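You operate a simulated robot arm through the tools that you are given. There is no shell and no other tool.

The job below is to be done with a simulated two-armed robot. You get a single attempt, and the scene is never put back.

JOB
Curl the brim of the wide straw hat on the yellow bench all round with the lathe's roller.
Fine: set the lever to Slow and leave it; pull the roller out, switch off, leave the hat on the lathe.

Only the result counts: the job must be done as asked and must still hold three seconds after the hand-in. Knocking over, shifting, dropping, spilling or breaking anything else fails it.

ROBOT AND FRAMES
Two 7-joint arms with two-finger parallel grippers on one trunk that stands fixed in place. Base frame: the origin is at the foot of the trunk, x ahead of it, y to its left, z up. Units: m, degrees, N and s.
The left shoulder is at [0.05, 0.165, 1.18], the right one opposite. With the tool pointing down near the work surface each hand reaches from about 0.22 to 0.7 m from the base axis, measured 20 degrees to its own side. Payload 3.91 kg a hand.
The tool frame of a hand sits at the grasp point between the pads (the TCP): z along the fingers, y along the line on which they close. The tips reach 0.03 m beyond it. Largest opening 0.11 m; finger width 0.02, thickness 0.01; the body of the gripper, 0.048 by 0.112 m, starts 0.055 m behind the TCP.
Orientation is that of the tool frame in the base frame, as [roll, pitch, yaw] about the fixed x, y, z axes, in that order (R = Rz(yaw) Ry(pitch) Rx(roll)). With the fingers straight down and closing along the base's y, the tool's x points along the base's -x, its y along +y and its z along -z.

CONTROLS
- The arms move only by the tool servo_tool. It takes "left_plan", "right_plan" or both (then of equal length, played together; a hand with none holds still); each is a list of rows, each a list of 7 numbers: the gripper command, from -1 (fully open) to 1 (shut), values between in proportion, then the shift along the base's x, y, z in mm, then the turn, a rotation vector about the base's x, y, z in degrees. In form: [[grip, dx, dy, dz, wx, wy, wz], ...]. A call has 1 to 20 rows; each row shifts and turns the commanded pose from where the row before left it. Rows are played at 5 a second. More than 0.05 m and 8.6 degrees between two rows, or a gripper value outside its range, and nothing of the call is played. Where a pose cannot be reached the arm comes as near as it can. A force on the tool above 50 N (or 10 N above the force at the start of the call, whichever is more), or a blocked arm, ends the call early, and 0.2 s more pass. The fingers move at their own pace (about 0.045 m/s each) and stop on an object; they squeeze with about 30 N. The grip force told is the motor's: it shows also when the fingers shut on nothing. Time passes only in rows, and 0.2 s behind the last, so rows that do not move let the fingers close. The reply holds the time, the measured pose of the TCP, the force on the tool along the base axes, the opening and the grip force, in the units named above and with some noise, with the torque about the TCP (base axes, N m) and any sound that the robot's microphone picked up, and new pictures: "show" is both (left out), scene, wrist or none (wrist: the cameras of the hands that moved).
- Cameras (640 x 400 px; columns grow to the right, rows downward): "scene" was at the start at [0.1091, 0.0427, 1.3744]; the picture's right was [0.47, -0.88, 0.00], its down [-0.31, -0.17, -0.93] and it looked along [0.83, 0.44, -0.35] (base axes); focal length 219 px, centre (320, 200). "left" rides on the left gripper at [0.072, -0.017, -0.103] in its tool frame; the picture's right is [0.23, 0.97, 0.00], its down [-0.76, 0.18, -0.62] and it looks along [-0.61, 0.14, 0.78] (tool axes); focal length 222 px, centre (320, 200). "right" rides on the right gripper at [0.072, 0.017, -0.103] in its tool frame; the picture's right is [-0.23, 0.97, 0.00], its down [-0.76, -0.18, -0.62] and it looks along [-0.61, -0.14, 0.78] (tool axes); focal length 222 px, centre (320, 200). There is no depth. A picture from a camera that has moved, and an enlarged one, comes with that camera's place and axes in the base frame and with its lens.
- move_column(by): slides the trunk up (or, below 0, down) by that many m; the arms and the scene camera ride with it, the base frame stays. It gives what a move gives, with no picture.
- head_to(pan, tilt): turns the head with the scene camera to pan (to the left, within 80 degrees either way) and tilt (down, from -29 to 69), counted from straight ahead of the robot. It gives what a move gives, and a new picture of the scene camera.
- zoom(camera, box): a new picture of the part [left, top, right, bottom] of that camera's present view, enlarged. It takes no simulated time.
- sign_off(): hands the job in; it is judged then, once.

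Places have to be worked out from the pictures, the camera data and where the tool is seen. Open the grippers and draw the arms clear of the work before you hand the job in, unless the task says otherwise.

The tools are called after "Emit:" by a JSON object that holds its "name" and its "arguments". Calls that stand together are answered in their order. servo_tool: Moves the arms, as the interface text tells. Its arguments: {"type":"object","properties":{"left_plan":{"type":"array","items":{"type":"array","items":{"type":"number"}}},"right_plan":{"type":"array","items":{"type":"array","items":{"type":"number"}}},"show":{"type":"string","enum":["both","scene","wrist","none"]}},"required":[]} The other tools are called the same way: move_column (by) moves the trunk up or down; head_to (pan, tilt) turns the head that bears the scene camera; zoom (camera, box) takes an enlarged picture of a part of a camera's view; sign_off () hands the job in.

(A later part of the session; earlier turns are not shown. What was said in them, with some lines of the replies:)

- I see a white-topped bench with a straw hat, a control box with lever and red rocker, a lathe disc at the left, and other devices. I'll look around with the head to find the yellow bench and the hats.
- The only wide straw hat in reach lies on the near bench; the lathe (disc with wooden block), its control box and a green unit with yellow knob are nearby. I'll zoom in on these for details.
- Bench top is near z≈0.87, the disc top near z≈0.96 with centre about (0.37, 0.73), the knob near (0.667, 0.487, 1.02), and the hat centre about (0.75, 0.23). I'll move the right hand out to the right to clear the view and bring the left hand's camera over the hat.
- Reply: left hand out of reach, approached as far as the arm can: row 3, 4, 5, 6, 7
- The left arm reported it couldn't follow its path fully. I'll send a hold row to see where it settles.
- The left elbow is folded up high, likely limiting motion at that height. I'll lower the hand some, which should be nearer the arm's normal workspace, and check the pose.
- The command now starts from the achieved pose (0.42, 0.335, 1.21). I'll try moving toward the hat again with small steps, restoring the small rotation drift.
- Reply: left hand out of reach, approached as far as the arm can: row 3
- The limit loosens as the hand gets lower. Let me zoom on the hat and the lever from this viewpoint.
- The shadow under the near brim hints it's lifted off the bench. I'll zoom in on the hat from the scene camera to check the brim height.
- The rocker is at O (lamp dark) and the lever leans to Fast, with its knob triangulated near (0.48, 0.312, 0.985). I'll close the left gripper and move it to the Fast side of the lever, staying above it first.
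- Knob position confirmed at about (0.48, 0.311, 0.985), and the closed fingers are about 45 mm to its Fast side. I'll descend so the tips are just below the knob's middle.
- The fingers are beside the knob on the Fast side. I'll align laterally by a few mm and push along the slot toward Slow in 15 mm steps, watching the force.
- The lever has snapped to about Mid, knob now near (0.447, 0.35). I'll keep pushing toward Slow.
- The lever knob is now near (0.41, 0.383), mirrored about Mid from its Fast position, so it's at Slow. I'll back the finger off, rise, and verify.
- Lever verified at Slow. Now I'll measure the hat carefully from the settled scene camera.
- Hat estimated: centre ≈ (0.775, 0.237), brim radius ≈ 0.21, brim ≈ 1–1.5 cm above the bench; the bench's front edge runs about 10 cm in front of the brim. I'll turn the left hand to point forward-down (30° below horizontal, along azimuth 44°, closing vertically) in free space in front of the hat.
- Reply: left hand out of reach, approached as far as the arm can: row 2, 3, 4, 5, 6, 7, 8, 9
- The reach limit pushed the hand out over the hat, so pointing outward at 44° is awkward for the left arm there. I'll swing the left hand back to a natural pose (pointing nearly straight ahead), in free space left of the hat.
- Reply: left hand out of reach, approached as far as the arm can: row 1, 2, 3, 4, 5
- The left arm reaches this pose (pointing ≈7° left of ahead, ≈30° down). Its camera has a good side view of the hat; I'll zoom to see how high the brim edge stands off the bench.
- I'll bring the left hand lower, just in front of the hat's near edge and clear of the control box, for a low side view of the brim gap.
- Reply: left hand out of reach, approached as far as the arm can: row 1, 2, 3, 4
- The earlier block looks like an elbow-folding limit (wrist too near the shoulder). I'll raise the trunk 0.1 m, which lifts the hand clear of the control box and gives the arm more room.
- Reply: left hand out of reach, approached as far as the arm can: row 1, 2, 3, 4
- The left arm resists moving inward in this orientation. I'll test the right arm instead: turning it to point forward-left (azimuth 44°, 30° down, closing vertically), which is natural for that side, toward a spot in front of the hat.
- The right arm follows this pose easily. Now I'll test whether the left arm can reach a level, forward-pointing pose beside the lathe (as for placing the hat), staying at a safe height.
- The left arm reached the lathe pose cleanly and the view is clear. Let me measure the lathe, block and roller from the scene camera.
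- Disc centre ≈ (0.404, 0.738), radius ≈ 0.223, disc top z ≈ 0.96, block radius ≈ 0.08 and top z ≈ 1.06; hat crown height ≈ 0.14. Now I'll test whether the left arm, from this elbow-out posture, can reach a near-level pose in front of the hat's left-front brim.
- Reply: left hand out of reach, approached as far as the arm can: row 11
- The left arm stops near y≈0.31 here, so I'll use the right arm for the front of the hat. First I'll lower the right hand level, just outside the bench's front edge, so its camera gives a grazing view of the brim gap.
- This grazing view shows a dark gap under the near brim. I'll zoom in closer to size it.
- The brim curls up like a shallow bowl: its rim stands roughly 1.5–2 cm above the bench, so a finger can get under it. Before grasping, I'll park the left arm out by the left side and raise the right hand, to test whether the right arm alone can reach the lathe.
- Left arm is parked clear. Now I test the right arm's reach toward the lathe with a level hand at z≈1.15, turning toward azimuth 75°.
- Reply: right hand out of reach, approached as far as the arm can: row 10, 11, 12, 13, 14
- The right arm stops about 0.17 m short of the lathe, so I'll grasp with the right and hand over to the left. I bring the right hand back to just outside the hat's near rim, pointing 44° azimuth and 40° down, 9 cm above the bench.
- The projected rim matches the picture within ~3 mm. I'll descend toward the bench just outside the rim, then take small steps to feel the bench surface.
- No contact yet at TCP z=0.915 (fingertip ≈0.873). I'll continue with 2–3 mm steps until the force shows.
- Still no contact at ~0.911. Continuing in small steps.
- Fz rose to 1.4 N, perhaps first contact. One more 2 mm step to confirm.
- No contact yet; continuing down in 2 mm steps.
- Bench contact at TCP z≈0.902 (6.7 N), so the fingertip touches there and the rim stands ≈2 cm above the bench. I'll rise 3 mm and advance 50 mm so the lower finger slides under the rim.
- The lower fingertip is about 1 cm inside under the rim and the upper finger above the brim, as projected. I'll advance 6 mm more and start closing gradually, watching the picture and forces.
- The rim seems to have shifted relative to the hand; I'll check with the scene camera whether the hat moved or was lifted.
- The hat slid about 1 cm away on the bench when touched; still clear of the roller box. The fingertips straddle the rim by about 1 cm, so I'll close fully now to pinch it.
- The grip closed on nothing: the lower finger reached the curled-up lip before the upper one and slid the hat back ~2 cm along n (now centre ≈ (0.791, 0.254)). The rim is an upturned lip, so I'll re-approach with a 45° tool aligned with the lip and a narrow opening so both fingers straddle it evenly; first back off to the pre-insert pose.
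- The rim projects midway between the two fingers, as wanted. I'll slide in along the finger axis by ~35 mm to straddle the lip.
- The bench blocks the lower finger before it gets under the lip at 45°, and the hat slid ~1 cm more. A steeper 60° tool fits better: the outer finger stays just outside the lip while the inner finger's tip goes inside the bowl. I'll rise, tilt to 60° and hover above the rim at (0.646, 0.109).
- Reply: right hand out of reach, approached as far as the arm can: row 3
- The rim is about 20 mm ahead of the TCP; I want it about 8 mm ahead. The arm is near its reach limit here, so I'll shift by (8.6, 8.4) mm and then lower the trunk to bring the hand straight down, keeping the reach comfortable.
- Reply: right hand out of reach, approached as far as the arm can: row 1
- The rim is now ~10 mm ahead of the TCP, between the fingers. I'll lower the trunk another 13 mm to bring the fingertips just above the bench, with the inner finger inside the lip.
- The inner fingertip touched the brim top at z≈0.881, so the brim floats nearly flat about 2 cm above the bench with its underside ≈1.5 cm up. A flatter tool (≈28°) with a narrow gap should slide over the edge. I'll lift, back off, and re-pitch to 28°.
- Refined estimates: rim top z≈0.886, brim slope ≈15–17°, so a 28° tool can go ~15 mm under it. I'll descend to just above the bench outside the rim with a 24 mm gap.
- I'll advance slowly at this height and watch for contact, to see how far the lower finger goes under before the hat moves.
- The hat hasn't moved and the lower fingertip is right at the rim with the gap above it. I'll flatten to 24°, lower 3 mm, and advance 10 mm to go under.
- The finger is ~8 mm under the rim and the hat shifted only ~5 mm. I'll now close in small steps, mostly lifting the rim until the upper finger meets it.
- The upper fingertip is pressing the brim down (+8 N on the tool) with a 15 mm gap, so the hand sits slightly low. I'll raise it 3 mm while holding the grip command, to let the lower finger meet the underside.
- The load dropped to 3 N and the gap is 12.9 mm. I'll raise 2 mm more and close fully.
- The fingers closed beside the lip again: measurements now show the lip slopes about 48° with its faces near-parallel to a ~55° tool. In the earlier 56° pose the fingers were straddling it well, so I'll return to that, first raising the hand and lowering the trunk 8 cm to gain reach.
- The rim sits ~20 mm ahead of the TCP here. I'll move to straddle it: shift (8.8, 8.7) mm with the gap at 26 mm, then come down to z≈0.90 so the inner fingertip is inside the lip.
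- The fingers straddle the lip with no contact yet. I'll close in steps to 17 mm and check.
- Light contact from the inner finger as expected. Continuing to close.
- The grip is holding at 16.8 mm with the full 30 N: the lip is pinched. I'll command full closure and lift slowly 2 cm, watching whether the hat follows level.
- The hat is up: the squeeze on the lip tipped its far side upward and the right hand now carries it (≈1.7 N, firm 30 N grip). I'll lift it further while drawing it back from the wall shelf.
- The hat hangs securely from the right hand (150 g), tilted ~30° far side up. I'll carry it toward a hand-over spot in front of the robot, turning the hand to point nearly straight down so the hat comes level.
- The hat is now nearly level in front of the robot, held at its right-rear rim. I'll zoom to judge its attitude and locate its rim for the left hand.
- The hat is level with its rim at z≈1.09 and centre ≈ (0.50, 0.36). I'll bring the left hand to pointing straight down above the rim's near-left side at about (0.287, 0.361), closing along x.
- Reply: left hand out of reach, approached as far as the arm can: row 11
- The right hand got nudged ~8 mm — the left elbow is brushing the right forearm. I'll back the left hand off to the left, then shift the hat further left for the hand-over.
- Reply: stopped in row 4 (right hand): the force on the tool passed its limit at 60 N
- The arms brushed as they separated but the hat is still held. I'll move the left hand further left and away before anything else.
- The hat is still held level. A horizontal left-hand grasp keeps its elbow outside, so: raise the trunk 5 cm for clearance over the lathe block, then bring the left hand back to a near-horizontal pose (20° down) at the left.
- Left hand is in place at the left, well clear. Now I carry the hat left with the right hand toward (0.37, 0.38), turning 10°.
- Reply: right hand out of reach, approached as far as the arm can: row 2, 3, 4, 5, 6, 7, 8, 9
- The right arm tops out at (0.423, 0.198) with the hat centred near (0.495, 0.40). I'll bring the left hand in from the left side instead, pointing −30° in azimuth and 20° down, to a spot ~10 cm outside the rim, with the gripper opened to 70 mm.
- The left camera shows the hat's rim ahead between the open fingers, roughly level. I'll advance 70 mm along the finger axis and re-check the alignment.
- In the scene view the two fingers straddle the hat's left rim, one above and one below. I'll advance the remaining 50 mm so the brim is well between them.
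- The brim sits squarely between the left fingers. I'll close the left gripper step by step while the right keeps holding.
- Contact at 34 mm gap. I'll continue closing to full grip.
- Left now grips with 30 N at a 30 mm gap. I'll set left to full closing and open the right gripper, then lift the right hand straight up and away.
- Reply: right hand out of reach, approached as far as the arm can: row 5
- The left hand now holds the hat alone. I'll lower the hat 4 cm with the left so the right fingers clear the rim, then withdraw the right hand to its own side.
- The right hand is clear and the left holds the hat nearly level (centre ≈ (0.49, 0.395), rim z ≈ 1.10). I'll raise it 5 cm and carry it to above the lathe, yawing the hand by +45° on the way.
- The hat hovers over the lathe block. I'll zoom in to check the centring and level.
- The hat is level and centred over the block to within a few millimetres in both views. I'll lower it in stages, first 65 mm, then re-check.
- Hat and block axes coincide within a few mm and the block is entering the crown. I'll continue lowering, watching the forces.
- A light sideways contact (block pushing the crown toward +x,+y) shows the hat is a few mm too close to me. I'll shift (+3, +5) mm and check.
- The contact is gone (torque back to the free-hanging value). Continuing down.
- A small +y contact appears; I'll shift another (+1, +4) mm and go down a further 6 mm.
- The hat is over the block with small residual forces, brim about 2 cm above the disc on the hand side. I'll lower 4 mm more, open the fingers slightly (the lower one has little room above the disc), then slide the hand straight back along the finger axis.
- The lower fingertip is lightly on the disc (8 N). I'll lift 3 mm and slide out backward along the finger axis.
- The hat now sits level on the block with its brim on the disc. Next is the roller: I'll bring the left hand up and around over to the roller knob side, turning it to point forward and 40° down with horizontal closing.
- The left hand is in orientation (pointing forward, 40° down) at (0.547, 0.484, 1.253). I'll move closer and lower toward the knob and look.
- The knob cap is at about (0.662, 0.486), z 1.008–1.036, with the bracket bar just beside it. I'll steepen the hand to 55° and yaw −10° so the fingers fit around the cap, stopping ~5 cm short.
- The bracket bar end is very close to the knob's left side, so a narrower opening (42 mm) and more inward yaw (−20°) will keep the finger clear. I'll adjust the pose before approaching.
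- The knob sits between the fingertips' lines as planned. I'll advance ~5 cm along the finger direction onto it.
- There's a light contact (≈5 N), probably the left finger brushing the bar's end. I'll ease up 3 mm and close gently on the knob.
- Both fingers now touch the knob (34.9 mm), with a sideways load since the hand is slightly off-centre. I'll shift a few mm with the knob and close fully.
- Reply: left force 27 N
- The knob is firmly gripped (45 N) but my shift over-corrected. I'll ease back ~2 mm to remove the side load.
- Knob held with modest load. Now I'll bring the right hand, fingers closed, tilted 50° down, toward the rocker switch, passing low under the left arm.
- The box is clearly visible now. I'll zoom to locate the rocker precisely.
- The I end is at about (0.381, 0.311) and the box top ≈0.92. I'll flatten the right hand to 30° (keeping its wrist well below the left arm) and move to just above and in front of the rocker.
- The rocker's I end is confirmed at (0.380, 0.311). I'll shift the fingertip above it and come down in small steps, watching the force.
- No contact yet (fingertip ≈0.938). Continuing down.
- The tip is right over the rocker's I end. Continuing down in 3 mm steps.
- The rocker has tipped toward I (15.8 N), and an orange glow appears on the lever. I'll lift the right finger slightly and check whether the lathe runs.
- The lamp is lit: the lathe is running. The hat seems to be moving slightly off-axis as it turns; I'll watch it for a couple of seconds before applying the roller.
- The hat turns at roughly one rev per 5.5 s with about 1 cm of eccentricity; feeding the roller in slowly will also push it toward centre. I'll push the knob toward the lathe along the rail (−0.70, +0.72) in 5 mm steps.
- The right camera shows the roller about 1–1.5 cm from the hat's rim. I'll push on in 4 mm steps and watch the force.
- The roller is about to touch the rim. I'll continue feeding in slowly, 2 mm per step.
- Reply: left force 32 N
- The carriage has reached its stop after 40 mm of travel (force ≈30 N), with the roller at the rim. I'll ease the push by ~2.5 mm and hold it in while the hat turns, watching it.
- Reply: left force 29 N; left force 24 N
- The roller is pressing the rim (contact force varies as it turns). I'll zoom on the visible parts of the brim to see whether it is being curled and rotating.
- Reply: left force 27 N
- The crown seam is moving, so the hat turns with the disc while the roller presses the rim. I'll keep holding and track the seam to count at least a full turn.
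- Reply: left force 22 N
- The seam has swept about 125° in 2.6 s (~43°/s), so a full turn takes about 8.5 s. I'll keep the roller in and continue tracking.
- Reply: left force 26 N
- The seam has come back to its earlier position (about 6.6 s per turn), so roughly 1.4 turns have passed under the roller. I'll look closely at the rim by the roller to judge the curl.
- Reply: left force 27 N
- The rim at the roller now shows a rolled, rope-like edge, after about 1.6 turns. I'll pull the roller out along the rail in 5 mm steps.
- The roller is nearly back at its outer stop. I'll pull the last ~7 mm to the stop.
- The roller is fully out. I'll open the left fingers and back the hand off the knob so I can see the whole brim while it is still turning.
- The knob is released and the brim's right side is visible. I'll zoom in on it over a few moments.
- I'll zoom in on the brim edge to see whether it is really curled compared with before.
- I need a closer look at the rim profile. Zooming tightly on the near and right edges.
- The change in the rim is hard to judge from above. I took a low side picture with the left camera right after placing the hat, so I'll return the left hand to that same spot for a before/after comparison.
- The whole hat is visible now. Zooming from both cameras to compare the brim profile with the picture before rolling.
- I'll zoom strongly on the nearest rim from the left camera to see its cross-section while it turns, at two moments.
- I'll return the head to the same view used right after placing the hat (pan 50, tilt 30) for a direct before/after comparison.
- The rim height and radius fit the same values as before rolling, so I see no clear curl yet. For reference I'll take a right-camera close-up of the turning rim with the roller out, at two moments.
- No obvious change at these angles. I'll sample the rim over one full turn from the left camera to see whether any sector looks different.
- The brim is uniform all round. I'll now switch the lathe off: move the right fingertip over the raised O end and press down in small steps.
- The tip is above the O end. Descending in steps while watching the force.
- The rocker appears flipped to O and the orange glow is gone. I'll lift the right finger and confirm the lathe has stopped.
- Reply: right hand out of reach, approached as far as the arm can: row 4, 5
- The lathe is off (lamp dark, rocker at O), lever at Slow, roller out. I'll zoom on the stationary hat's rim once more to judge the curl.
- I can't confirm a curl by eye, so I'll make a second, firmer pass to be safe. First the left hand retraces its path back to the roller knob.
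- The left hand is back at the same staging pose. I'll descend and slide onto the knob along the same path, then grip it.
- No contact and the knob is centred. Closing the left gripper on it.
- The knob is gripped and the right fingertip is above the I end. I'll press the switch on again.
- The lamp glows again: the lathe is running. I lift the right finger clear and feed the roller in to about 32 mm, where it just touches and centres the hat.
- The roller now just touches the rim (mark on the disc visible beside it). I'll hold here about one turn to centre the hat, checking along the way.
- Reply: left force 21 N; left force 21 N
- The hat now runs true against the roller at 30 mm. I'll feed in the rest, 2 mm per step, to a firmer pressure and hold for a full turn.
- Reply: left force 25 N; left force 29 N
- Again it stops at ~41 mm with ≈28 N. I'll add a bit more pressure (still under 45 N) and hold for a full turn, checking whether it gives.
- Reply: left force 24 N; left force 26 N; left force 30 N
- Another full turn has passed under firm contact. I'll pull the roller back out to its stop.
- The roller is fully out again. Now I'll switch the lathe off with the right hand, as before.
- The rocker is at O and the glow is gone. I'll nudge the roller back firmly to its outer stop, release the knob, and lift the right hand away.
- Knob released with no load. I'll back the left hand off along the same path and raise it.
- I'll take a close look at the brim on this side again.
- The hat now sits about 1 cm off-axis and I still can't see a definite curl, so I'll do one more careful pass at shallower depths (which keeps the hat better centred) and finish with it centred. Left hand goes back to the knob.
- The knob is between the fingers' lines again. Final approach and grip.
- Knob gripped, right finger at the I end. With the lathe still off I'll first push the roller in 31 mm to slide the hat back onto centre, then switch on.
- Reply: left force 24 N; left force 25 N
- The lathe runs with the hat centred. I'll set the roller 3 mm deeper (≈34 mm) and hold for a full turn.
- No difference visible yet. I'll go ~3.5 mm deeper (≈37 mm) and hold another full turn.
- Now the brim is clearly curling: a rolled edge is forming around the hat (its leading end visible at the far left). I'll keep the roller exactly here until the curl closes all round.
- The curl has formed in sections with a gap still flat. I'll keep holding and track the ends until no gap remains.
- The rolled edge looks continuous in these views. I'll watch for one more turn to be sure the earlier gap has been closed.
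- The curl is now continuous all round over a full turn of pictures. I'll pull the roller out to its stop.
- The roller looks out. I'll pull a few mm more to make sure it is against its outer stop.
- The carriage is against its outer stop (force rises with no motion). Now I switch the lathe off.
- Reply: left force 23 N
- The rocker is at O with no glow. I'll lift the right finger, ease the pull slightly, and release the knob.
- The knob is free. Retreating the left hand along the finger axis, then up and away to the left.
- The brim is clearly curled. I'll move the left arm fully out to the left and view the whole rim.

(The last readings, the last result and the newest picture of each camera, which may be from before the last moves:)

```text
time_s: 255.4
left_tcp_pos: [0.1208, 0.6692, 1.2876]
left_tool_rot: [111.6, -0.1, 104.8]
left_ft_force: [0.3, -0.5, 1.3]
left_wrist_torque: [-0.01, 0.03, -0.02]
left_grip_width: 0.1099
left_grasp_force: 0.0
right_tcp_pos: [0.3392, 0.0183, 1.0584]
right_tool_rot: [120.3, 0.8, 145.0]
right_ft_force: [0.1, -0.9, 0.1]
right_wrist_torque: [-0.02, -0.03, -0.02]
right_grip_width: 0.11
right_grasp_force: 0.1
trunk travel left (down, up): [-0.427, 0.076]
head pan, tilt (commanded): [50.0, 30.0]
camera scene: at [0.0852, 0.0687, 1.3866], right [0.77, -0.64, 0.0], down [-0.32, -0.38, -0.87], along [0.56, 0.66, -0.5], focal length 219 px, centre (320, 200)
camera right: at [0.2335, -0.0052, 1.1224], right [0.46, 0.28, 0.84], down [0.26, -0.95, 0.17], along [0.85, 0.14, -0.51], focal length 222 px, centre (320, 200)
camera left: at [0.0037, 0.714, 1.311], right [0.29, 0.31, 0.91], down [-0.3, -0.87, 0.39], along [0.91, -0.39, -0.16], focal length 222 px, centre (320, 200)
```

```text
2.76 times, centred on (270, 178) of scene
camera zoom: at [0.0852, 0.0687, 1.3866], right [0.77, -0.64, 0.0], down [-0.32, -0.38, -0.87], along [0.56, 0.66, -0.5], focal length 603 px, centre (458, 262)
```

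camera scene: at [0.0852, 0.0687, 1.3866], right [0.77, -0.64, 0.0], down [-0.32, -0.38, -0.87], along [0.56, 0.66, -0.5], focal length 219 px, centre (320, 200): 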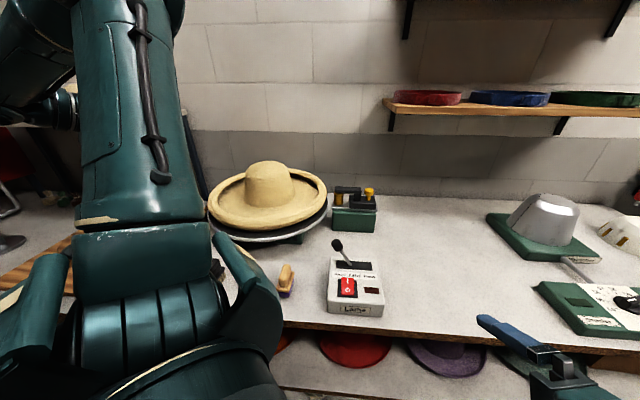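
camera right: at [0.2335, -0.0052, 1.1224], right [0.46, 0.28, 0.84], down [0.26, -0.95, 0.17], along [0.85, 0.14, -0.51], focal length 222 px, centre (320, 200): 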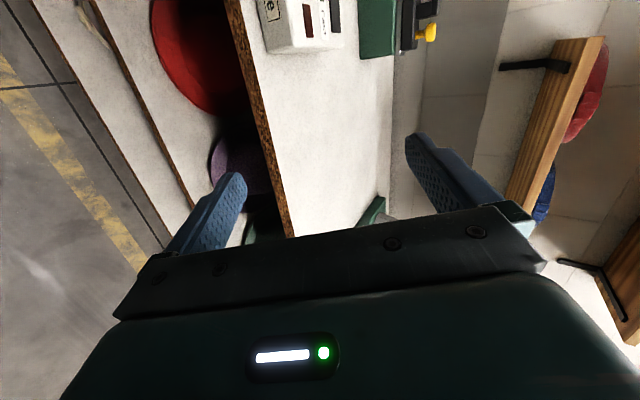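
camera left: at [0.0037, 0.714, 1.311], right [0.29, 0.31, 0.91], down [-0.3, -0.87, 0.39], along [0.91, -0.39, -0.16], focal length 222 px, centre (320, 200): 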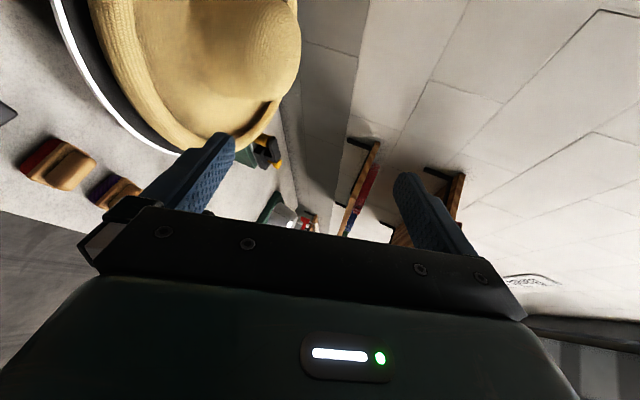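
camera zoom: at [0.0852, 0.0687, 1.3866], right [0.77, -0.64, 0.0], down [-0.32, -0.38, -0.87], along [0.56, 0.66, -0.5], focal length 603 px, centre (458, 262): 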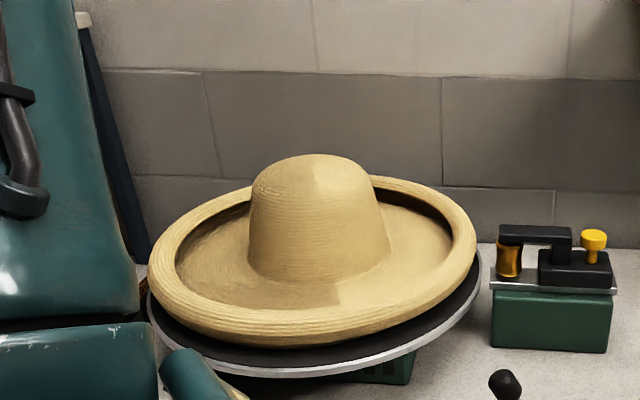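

The brim is curled all round as far as I can see. I'll check the far side from the left camera, plus the switch, lever and roller.

Emit:
{"name": "zoom", "arguments": {"camera": "left", "box": [50, 0, 330, 175]}}

Emit:
{"name": "zoom", "arguments": {"camera": "scene", "box": [300, 170, 400, 325]}}

```text
2.29 times, centred on (190, 88) of left
camera zoom: at [0.0037, 0.714, 1.311], right [0.29, 0.31, 0.91], down [-0.3, -0.87, 0.39], along [0.91, -0.39, -0.16], focal length 508 px, centre (617, 457)
```

zoom: 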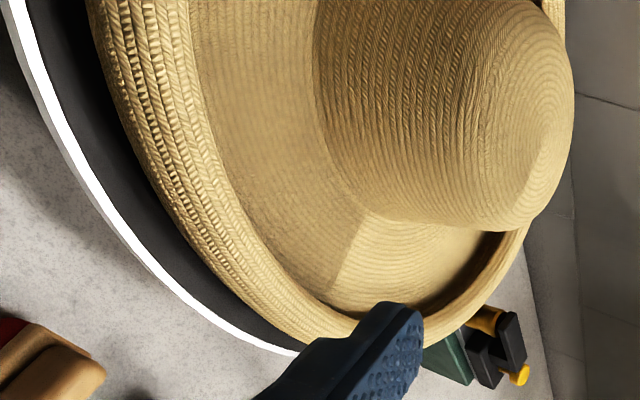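

```text
2.58 times, centred on (350, 248) of scene
camera zoom: at [0.0852, 0.0687, 1.3866], right [0.77, -0.64, 0.0], down [-0.32, -0.38, -0.87], along [0.56, 0.66, -0.5], focal length 564 px, centre (243, 77)
```

zoom: 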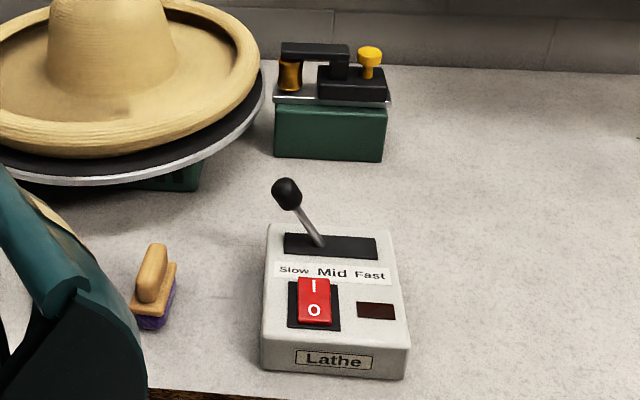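

Everything checks out: curl continuous, lever at Slow, rocker at O with the lamp dark, roller out, hat on the lathe. I'll draw both open hands a little further clear before handing in.

Emit:
{"name": "servo_tool", "arguments": {"left_plan": [[-1, -10, 3, 10, 0, 0, 0], [-1, -12, 3, 12, 0, 0, 0], [-1, -12, 3, 12, 0, 0, 0], [-1, 0, 0, 0, 0, 0, 0], [-1, 0, 0, 0, 0, 0, 0]], "right_plan": [[-1, -5, -30, 15, 0, 0, 0], [-1, -5, -35, 15, 0, 0, 0], [-1, -5, -35, 15, 0, 0, 0], [-1, -5, -35, 15, 0, 0, 0], [-1, 0, 0, 0, 0, 0, 0]], "show": "scene"}}

Emit:
{"name": "zoom", "arguments": {"camera": "scene", "box": [190, 105, 400, 330]}}

```text
time_s: 256.6
left_tcp_pos: [0.0891, 0.6776, 1.3228]
left_tool_rot: [111.8, -0.1, 104.8]
left_ft_force: [-0.4, -0.2, 0.1]
left_wrist_torque: [0.02, -0.02, -0.04]
left_grip_width: 0.1101
left_grasp_force: 0.1
right_tcp_pos: [0.3729, -0.1049, 1.1146]
right_tool_rot: [120.3, 0.7, 145.0]
right_ft_force: [-0.1, -0.1, 0.4]
right_wrist_torque: [-0.05, 0.01, -0.01]
right_grip_width: 0.11
right_grasp_force: 0.0
right hand out of reach, approached as far as the arm can: row 1, 2, 3, 4
trunk travel left (down, up): [-0.427, 0.076]
head pan, tilt (commanded): [50.0, 30.0]
camera scene: at [0.0852, 0.0687, 1.3866], right [0.77, -0.64, 0.0], down [-0.32, -0.38, -0.87], along [0.56, 0.66, -0.5], focal length 219 px, centre (320, 200)
```

scene: 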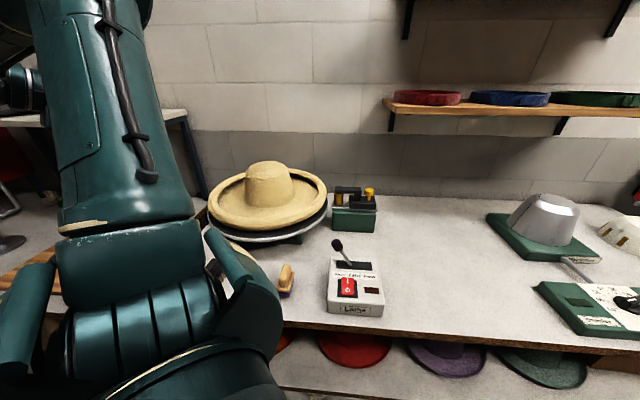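

```text
1.78 times, centred on (295, 218) of scene
camera zoom: at [0.0852, 0.0687, 1.3866], right [0.77, -0.64, 0.0], down [-0.32, -0.38, -0.87], along [0.56, 0.66, -0.5], focal length 389 px, centre (364, 169)
```

zoom: 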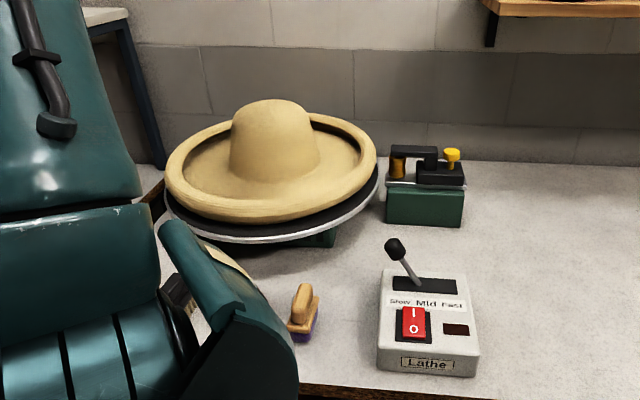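

The hat rests still on the lathe with its brim curled all the way round. The roller is out, the lathe is off with the lever at Slow, and both hands are open and clear, so I'm handing the job in.

Emit:
{"name": "sign_off", "arguments": {}}

```text
The job is handed in.
```

I've handed the job in: the wide straw hat is on the lathe with its brim curled all the way round.

- **Curl:** the pictures over a full turn with the roller in show no gap. Once the hat stopped, the stretch of brim behind the crown was hidden from view, so I'm relying on those pictures for that part.
- **Passes:** it took three passes. The first two left no visible curl because the hat ran off-centre. I re-centred the hat for the third and fed the roller in to about 37 mm, and the brim curled.
- **Lathe:** the lever is at Slow, the switch is off and the roller is pulled out to its stop. I stopped and restarted the lathe between passes, but the lever stayed at Slow throughout.
- **Arms:** both grippers are open and drawn clear. The two arms touched briefly while handing the hat over. The hat stayed held, and I saw nothing else move.
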